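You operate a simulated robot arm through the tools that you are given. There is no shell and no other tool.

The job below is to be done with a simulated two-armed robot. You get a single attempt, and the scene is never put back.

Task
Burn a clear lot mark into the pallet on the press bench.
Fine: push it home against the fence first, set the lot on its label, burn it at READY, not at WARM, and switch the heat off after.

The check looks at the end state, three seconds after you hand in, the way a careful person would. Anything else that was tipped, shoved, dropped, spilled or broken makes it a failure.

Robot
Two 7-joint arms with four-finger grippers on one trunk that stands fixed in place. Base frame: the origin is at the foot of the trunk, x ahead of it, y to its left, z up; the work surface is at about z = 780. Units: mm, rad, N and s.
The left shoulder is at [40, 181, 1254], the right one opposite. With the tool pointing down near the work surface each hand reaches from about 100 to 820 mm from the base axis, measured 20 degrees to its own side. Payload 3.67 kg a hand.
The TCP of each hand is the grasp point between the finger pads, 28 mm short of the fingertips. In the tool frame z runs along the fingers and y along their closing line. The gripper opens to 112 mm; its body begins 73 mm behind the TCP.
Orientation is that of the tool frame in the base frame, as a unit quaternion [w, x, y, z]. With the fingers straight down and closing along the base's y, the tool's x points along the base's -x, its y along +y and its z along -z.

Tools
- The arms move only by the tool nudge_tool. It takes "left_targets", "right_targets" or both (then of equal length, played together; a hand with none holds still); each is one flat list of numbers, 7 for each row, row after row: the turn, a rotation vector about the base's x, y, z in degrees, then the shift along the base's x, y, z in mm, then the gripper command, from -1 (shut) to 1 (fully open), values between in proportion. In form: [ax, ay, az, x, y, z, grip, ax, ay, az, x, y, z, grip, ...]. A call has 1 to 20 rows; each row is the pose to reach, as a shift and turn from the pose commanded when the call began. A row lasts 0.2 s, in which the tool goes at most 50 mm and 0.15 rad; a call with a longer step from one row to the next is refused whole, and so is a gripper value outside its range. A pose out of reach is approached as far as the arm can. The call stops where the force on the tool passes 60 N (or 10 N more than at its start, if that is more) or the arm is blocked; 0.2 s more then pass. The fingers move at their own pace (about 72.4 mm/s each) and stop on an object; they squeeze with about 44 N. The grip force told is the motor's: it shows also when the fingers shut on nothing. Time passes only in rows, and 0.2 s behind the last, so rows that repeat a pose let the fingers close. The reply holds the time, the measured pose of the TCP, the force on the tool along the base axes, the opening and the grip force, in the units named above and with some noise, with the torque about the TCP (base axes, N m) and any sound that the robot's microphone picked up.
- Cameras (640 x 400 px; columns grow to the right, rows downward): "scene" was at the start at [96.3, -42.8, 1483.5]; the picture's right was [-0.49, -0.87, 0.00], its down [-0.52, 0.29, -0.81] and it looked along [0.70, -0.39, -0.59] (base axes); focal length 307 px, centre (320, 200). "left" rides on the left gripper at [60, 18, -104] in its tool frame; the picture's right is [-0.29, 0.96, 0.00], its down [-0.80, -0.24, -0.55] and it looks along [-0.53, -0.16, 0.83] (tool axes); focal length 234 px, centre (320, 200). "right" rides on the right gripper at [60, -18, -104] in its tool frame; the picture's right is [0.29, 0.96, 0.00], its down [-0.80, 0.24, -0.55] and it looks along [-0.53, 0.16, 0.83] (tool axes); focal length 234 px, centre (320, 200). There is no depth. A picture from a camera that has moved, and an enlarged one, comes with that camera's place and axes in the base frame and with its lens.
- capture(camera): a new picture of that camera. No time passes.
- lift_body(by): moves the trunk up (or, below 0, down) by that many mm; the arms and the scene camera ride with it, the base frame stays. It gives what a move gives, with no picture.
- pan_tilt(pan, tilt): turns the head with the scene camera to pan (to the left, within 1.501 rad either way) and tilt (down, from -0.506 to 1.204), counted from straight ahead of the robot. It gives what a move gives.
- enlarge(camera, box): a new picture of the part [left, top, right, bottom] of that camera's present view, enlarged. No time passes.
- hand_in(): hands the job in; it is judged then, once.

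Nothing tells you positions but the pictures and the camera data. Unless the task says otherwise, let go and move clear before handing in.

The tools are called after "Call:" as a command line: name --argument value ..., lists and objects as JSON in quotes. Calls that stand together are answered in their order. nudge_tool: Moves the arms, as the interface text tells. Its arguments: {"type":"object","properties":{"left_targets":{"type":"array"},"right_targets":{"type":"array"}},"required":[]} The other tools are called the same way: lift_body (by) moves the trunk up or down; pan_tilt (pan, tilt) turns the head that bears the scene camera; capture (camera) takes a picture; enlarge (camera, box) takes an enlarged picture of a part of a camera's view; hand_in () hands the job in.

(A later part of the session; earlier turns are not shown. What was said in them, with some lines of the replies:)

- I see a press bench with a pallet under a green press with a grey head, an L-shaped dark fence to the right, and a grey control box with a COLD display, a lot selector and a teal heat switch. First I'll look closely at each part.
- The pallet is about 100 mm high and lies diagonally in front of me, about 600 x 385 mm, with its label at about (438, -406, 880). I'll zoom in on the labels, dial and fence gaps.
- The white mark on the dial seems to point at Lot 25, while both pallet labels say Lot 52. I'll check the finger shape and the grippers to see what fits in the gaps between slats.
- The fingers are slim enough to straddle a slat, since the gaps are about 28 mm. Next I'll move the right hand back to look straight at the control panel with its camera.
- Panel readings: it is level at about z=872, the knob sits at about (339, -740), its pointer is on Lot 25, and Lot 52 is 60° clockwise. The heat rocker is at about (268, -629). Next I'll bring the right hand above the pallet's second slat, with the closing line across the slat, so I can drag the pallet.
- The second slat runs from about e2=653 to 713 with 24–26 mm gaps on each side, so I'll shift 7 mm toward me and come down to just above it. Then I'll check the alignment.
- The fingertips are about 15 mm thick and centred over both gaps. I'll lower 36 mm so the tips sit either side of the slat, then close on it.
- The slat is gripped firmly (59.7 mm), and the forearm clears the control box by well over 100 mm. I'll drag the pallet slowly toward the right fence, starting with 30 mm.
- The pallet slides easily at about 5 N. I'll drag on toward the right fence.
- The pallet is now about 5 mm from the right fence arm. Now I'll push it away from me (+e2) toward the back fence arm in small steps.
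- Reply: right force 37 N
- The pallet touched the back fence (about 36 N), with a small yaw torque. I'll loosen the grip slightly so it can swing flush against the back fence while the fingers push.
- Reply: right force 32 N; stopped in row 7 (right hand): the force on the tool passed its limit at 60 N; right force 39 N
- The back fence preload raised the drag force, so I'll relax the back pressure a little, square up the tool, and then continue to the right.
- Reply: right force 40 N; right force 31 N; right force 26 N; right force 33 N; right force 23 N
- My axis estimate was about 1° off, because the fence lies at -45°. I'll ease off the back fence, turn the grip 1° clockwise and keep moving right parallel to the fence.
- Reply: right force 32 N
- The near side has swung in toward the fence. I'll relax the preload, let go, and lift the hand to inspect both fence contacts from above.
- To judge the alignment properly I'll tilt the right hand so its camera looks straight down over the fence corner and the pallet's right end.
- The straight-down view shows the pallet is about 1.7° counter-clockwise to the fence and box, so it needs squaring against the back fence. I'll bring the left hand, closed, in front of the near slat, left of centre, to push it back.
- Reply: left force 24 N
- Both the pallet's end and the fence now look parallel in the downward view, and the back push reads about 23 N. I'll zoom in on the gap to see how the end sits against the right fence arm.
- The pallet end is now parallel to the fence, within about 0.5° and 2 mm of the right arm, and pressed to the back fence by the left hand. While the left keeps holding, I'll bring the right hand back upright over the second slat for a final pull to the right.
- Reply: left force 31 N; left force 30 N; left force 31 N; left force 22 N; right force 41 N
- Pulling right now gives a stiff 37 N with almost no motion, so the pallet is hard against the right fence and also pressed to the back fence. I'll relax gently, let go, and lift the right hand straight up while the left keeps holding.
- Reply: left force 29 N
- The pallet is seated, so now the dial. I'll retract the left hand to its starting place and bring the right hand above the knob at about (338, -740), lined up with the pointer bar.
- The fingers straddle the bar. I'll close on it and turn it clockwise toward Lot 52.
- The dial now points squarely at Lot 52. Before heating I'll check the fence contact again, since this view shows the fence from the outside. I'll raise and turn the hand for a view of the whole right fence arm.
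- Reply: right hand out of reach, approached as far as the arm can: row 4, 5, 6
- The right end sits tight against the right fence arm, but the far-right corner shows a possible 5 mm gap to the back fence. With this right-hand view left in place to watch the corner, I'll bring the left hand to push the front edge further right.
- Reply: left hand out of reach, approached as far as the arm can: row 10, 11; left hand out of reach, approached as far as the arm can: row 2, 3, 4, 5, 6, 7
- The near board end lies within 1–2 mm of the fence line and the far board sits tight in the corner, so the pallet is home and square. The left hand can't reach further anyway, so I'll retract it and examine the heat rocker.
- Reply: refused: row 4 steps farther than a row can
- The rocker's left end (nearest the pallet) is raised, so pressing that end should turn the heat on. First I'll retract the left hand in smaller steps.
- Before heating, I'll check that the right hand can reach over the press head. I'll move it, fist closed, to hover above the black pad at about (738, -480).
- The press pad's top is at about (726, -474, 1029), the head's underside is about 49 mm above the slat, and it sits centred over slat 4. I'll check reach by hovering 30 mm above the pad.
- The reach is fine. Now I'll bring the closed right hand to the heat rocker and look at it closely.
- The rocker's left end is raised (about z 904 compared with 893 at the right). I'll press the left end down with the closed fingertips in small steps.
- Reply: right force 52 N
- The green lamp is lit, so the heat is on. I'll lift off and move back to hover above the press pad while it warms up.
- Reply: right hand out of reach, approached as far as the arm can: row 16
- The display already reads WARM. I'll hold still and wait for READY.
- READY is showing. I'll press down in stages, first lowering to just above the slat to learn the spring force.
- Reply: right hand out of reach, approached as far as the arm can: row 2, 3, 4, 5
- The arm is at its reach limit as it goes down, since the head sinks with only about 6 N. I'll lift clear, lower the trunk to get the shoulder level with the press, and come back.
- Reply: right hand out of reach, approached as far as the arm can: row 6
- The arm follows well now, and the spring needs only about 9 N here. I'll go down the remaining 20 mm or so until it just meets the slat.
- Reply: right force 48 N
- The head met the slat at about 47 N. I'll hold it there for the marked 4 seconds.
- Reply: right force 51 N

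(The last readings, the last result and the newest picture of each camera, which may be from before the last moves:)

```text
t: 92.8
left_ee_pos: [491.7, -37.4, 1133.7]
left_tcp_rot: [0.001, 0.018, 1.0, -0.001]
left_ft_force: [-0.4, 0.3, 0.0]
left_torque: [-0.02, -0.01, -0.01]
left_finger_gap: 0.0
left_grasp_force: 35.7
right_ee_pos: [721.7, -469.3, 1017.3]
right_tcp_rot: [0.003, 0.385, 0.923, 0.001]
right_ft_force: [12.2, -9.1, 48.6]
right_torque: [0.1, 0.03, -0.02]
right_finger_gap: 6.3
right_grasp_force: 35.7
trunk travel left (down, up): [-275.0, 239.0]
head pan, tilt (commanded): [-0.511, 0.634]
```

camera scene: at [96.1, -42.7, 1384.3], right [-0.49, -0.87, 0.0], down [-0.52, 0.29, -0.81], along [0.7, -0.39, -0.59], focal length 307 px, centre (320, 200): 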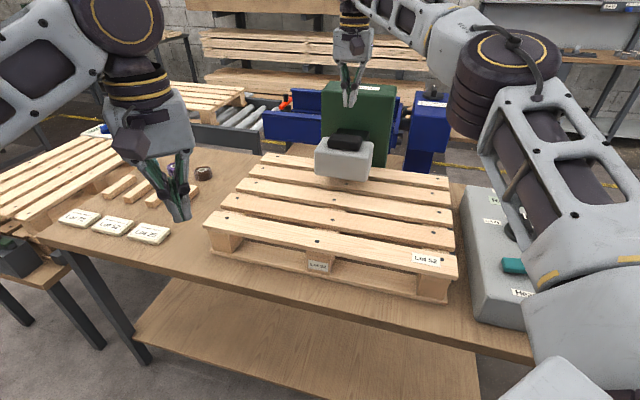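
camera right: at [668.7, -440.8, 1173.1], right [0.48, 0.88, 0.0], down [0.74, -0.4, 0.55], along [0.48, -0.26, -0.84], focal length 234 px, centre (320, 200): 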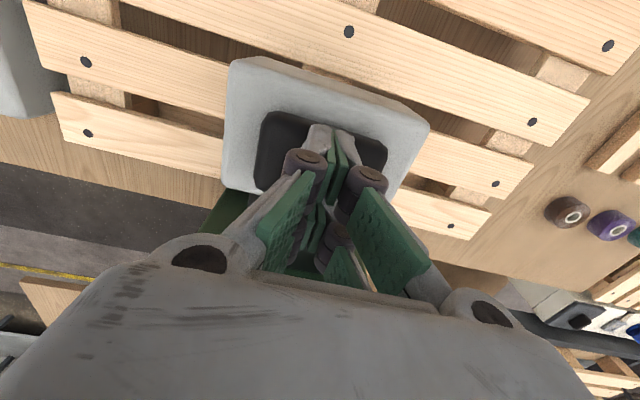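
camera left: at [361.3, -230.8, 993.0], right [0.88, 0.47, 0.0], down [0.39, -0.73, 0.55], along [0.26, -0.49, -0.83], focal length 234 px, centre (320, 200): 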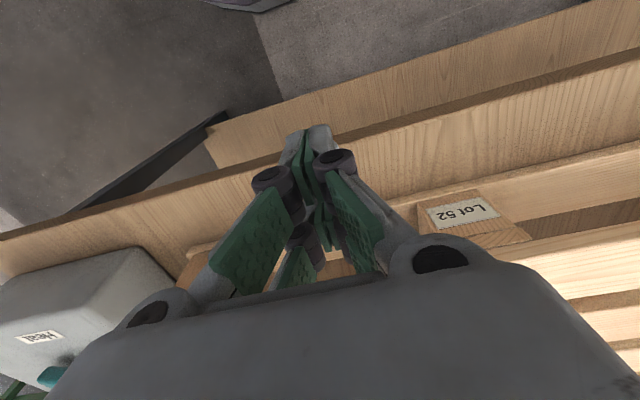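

Call:
nudge_tool --right_targets '[0, 0, 0, 0, 0, 25, -1, 0, 0, 0, 0, 0, 60, -1, 0, 0, 0, -5, 0, 100, -1, 0, 0, 0, -15, 0, 140, -1]'

Call:
capture --camera "scene"

Call:
enlarge --camera "scene" --box '[290, 120, 410, 220]'

Call:
capture --camera "right"

```text
t: 93.8
left_ee_pos: [494.7, -38.7, 1132.1]
left_tcp_rot: [0.0, 0.017, 1.0, 0.0]
left_ft_force: [0.2, 0.4, 0.7]
left_torque: [-0.02, -0.05, -0.01]
left_finger_gap: 0.0
left_grasp_force: 35.8
right_ee_pos: [706.5, -471.0, 1149.9]
right_tcp_rot: [-0.004, 0.383, 0.924, -0.001]
right_ft_force: [-0.8, -0.8, 0.0]
right_torque: [-0.02, 0.01, 0.01]
right_finger_gap: 0.2
right_grasp_force: 36.0
trunk travel left (down, up): [-275.0, 239.0]
head pan, tilt (commanded): [-0.511, 0.634]
```

```text
taken
camera scene: at [95.0, -42.2, 1384.3], right [-0.49, -0.87, 0.0], down [-0.52, 0.29, -0.81], along [0.7, -0.39, -0.59], focal length 307 px, centre (320, 200)
```

scene: 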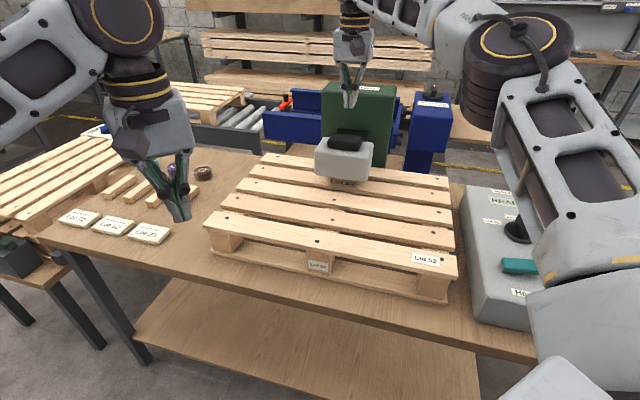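

```text
4.00 times, centred on (350, 170) of scene
camera zoom: at [95.0, -42.2, 1384.3], right [-0.49, -0.87, 0.0], down [-0.52, 0.29, -0.81], along [0.7, -0.39, -0.59], focal length 1228 px, centre (200, 320)
```

zoom: 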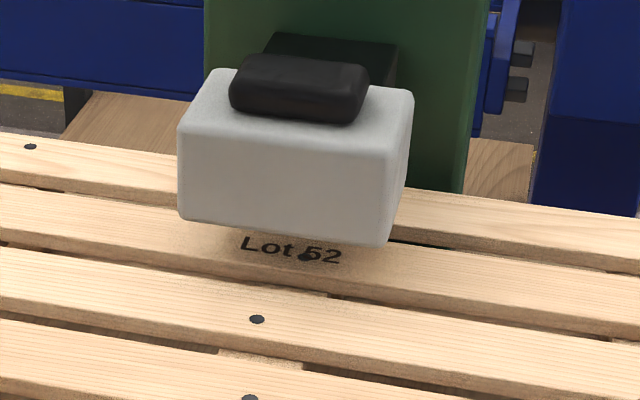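

```text
taken
camera right: at [653.6, -440.9, 1255.0], right [0.47, 0.88, 0.0], down [0.74, -0.4, 0.55], along [0.48, -0.26, -0.84], focal length 234 px, centre (320, 200)
```

right: 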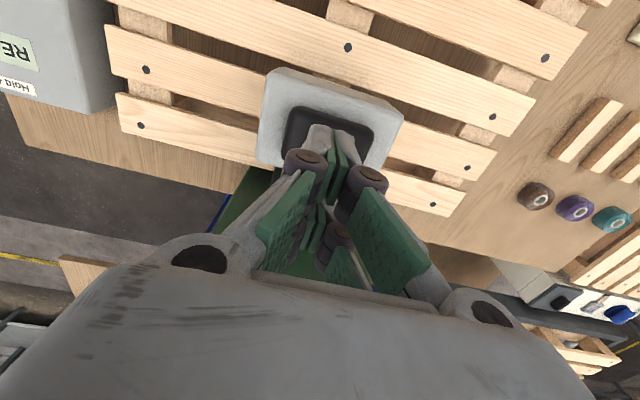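

The slat now bears a dark "Lot 52" mark. I'll zoom in on its quality and then go switch the heat off.

Call:
enlarge --camera "scene" --box '[335, 172, 385, 192]'

Call:
nudge_tool --right_targets '[0, 0, 0, -30, -8, 10, -1, 0, 0, 0, -65, -20, 20, -1, 0, 0, 0, -102, -32, 20, -1, 0, 0, 0, -140, -44, 15, -1, 0, 0, 0, -178, -56, 5, -1, 0, 0, 0, -216, -68, -5, -1, 0, 0, 0, -254, -80, -20, -1, 0, 0, 0, -292, -92, -35, -1, 0, 0, 0, -330, -104, -50, -1, 0, 0, 0, -368, -118, -70, -1, 0, 0, 0, -406, -134, -95, -1, 0, 0, 0, -436, -152, -120, -1, 0, 0, 0, -451, -170, -135, -1, 0, 0, 0, -451, -170, -135, -1]'

Call:
capture --camera "scene"

Call:
capture --camera "right"

```text
12.80 times, centred on (360, 182) of scene
camera zoom: at [95.0, -42.2, 1384.3], right [-0.49, -0.87, 0.0], down [-0.52, 0.29, -0.81], along [0.7, -0.39, -0.59], focal length 3929 px, centre (-192, 430)
```

zoom: 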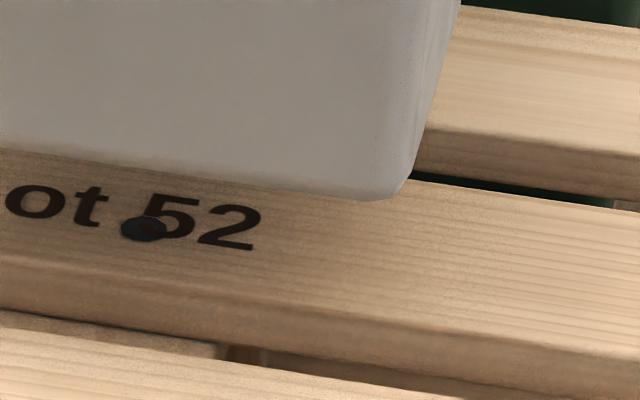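

```text
t: 96.8
left_ee_pos: [495.3, -37.0, 1131.5]
left_tcp_rot: [0.001, 0.018, 1.0, -0.001]
left_ft_force: [-0.4, -0.7, 0.8]
left_torque: [-0.02, 0.02, -0.01]
left_finger_gap: 0.0
left_grasp_force: 35.7
right_ee_pos: [256.6, -640.4, 1015.4]
right_tcp_rot: [-0.004, 0.383, 0.924, -0.002]
right_ft_force: [0.2, -0.2, -0.8]
right_torque: [-0.02, 0.02, 0.01]
right_finger_gap: 0.0
right_grasp_force: 35.8
right hand out of reach, approached as far as the arm can: row 8
trunk travel left (down, up): [-275.0, 239.0]
head pan, tilt (commanded): [-0.511, 0.634]
```

```text
taken
camera scene: at [96.5, -41.5, 1384.3], right [-0.49, -0.87, 0.0], down [-0.52, 0.29, -0.81], along [0.7, -0.4, -0.59], focal length 307 px, centre (320, 200)
```

scene: 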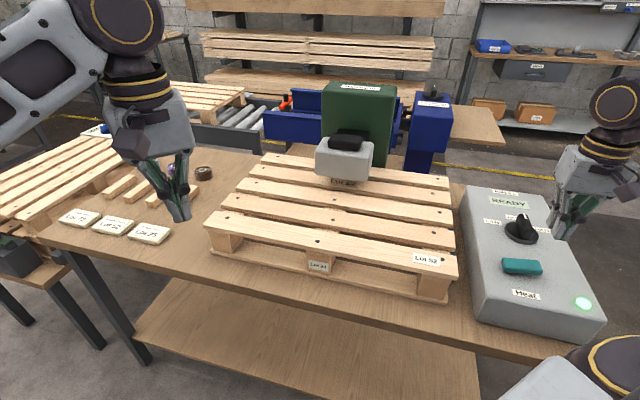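

```text
taken
camera right: at [202.3, -610.8, 1121.1], right [0.47, 0.88, 0.0], down [0.74, -0.4, 0.55], along [0.48, -0.26, -0.84], focal length 234 px, centre (320, 200)
```

right: 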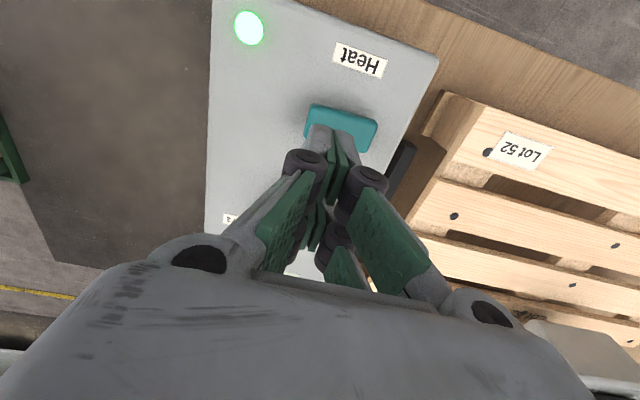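

The mark is dark and legible, and READY is still showing. I'm above the rocker, whose right end is now the raised one, so I'll press it to switch the heat off.

Call:
nudge_tool --right_targets '[0, 0, 0, -4, -4, -35, -1, 0, 0, 0, -4, -4, -65, -1, 0, 0, 0, -4, -4, -80, -1, 0, 0, 0, -4, -4, -86, -1, 0, 0, 0, -4, -4, -91, -1, 0, 0, 0, -4, -4, -95, -1, 0, 0, 0, -4, -4, -98, -1]'

Call:
enlarge --camera "scene" --box '[450, 180, 610, 340]'

```text
t: 98.4
left_ee_pos: [492.5, -37.6, 1133.6]
left_tcp_rot: [0.001, 0.017, 1.0, 0.0]
left_ft_force: [0.4, 0.2, 0.2]
left_torque: [0.03, -0.04, 0.03]
left_finger_gap: 0.0
left_grasp_force: 35.7
right_ee_pos: [250.6, -643.6, 918.1]
right_tcp_rot: [-0.002, 0.384, 0.923, -0.001]
right_ft_force: [-6.7, 0.8, 23.7]
right_torque: [0.13, 0.0, -0.02]
right_finger_gap: 0.0
right_grasp_force: 35.7
trunk travel left (down, up): [-275.0, 239.0]
head pan, tilt (commanded): [-0.511, 0.634]
```

```text
2.50 times, centred on (530, 260) of scene
camera zoom: at [93.9, -40.9, 1384.7], right [-0.49, -0.87, 0.0], down [-0.51, 0.29, -0.81], along [0.7, -0.4, -0.59], focal length 767 px, centre (-205, 50)
```

zoom: 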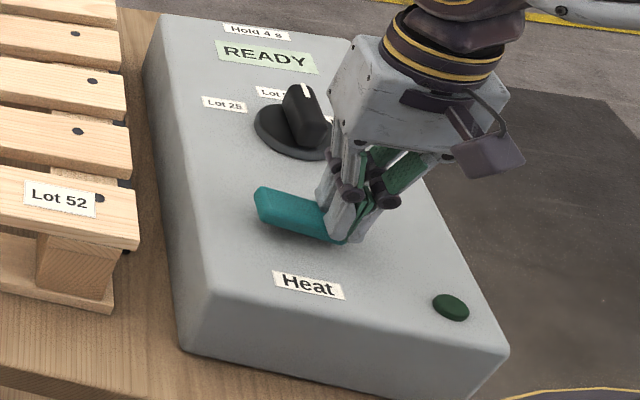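

The lamp is out, so the heat is off. I'll lift clear and check the final state of everything.

Call:
nudge_tool --right_targets '[0, 0, 0, 0, 0, 10, -1, 0, 0, 0, 0, 0, 40, -1, 0, 0, 0, 0, 0, 85, -1, 0, 0, 0, 0, 0, 130, -1, 0, 0, 0, 0, 0, 175, -1, 0, 0, 0, 0, 0, 220, -1, 0, 0, 0, 0, 0, 250, -1]'

Call:
capture --camera "scene"

Call:
capture --camera "right"

Call:
enlarge --camera "scene" --box '[450, 180, 610, 340]'

```text
t: 100.0
left_ee_pos: [494.7, -38.0, 1131.8]
left_tcp_rot: [0.0, 0.017, 1.0, 0.0]
left_ft_force: [-0.2, 0.3, -0.2]
left_torque: [0.01, 0.02, -0.02]
left_finger_gap: 0.0
left_grasp_force: 36.0
right_ee_pos: [250.1, -645.4, 1167.6]
right_tcp_rot: [-0.004, 0.383, 0.924, -0.001]
right_ft_force: [-0.6, 0.4, -0.2]
right_torque: [0.0, 0.02, -0.02]
right_finger_gap: 0.0
right_grasp_force: 36.2
trunk travel left (down, up): [-275.0, 239.0]
head pan, tilt (commanded): [-0.511, 0.634]
```

```text
taken
camera scene: at [96.1, -42.7, 1384.2], right [-0.49, -0.87, 0.0], down [-0.52, 0.29, -0.81], along [0.7, -0.39, -0.59], focal length 307 px, centre (320, 200)
```

scene: 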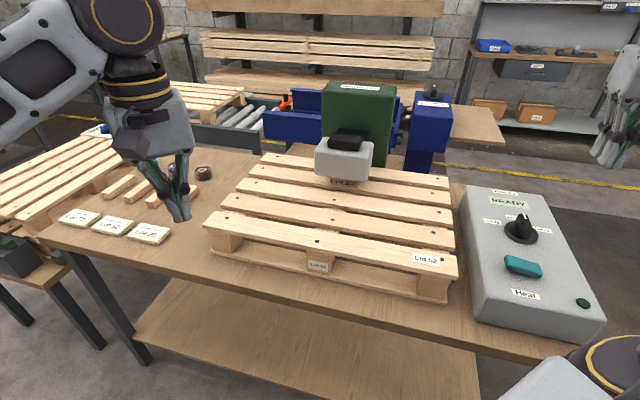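

```text
taken
camera right: at [197.7, -615.7, 1272.2], right [0.47, 0.88, 0.0], down [0.74, -0.4, 0.55], along [0.48, -0.26, -0.84], focal length 234 px, centre (320, 200)
```

right: 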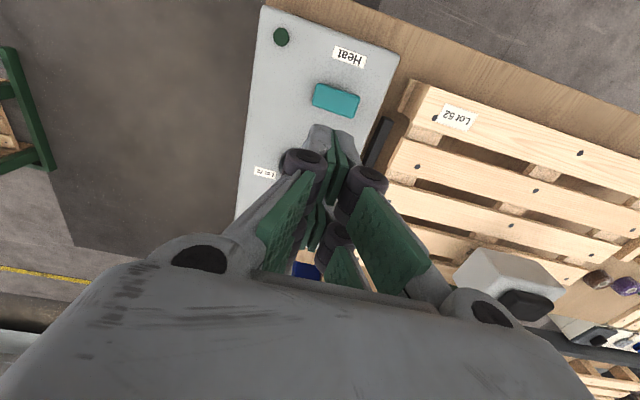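

```text
2.50 times, centred on (530, 260) of scene
camera zoom: at [96.1, -42.7, 1384.2], right [-0.49, -0.87, 0.0], down [-0.52, 0.29, -0.81], along [0.7, -0.39, -0.59], focal length 767 px, centre (-205, 50)
```

zoom: 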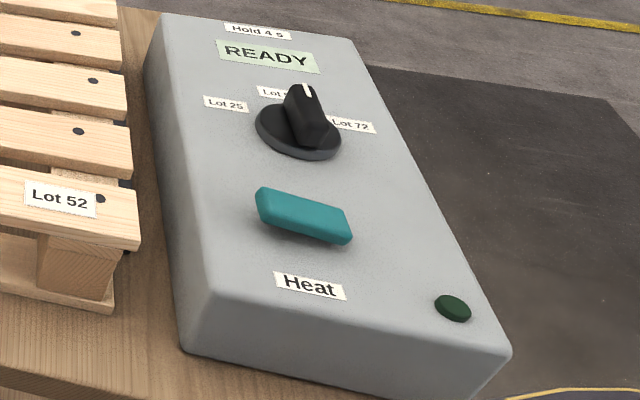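

Heat is off, the dial is on Lot 52, and nothing else has been disturbed. I'll take one more look at the pallet against the fence and at the mark.

Call:
nudge_tool --right_targets '[0, 0, 4, 25, -22, 5, -0.4, 0, 0, 8, 50, -44, 10, 0.2, 0, 0, 12, 75, -66, 15, 0.8, 0, 0, 15.7, 104, -92, 20, 1, 0, 0, 15.7, 104, -92, 20, 1]'

Call:
capture --camera "right"

Call:
enlarge --camera "scene" --box '[320, 165, 380, 200]'

```text
t: 101.2
left_ee_pos: [494.6, -38.0, 1131.1]
left_tcp_rot: [-0.001, 0.017, 1.0, 0.0]
left_ft_force: [-0.8, 0.6, 0.5]
left_torque: [-0.01, -0.06, 0.02]
left_finger_gap: 0.1
left_grasp_force: 36.0
right_ee_pos: [354.5, -737.1, 1188.3]
right_tcp_rot: [-0.002, 0.254, 0.967, -0.002]
right_ft_force: [0.0, 0.0, 0.5]
right_torque: [-0.02, -0.03, 0.02]
right_finger_gap: 111.9
right_grasp_force: 0.1
trunk travel left (down, up): [-275.0, 239.0]
head pan, tilt (commanded): [-0.511, 0.634]
```

```text
taken
camera right: at [295.6, -721.6, 1292.9], right [0.22, 0.98, 0.0], down [0.82, -0.18, 0.55], along [0.54, -0.12, -0.84], focal length 234 px, centre (320, 200)
```

right: 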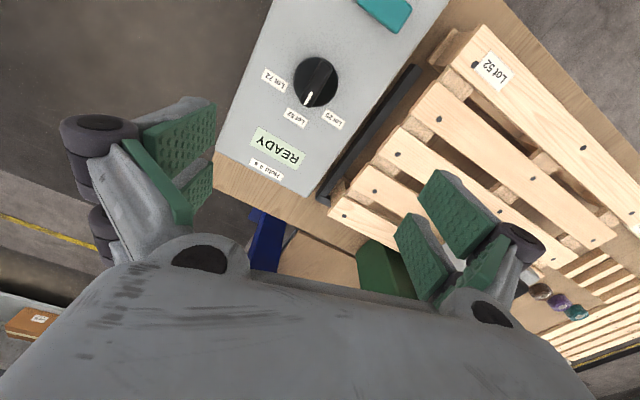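

```text
10.67 times, centred on (350, 182) of scene
camera zoom: at [94.5, -42.0, 1384.4], right [-0.49, -0.87, 0.0], down [-0.51, 0.29, -0.81], along [0.7, -0.4, -0.59], focal length 3274 px, centre (0, 387)
```

zoom: 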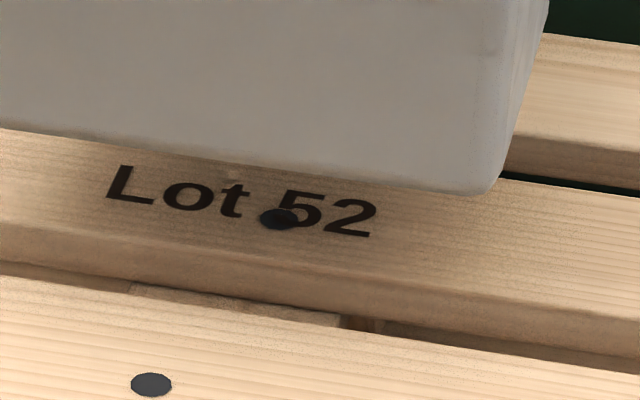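

Call:
enlarge --camera "right" --box '[318, 175, 350, 215]'

Call:
enlarge --camera "right" --box '[360, 20, 480, 150]'

Call:
capture --camera "left"

```text
10.00 times, centred on (334, 195) of right
camera zoom: at [295.6, -721.6, 1292.9], right [0.22, 0.98, 0.0], down [0.82, -0.18, 0.55], along [0.54, -0.12, -0.84], focal length 2342 px, centre (180, 250)
```

zoom: 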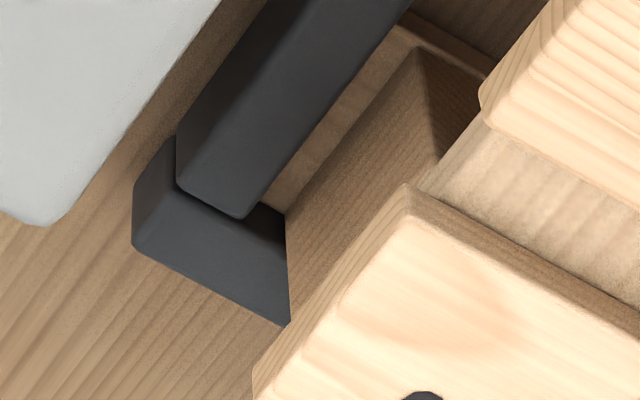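

```text
3.08 times, centred on (420, 85) of right
camera zoom: at [295.6, -721.6, 1292.9], right [0.22, 0.98, 0.0], down [0.82, -0.18, 0.55], along [0.54, -0.12, -0.84], focal length 720 px, centre (12, 554)
```

zoom: 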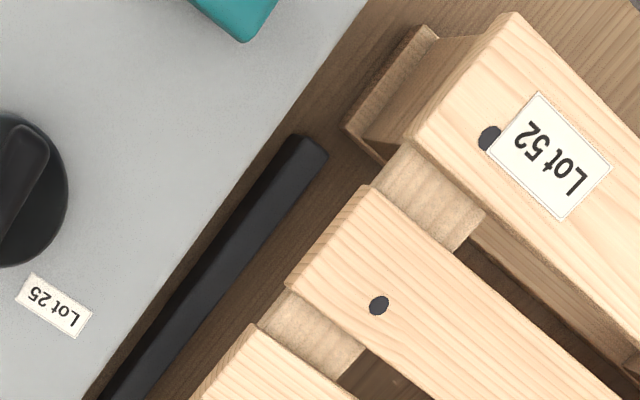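

```text
taken
camera left: at [434.2, -17.8, 1237.7], right [0.32, 0.95, 0.0], down [0.79, -0.27, 0.55], along [0.53, -0.18, -0.83], focal length 234 px, centre (320, 200)
```

left: 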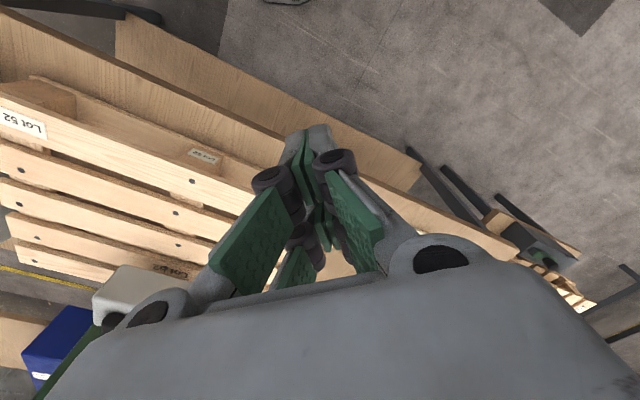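

The pallet is still tight in the fence corner and the "Lot 52" mark on the slat is dark and clear. The dial is on Lot 52, the heat is off with the lamp dark, and both hands are clear, so I'm handing in.

Call:
hand_in

```text
The job is handed in.
```

The pallet on the press bench now has a dark, legible "Lot 52" burned into its fourth slat, and the job is handed in.

- **Pallet:** I pushed it against both fence arms before burning. It is hard against the right arm. The last close-up left a possible gap of up to about 5 mm at the far-right corner of the back arm. I judged it seated, because it stopped firmly when I pushed it back, but I couldn't confirm that corner by eye.
- **Lot:** the dial was on Lot 25. I turned it to Lot 52 to match both labels on the pallet.
- **Burn:** I pressed only after the display read READY and held the head down at about 47 N for just over 4 seconds. An earlier try at READY ran out of reach with the head part-way down, so I lifted off, lowered the trunk and pressed again. By my height estimate that first try did not touch the wood.
- **Mark:** one of the pallet's nails sits partly under the "5", but the lot still reads clearly.
- **Heat:** switched off and the lamp is dark. The display was still showing READY from leftover heat when I handed in.

I saw nothing else moved or knocked over, and both hands were clear at the end. The trunk is still 100 mm lower than where it started.
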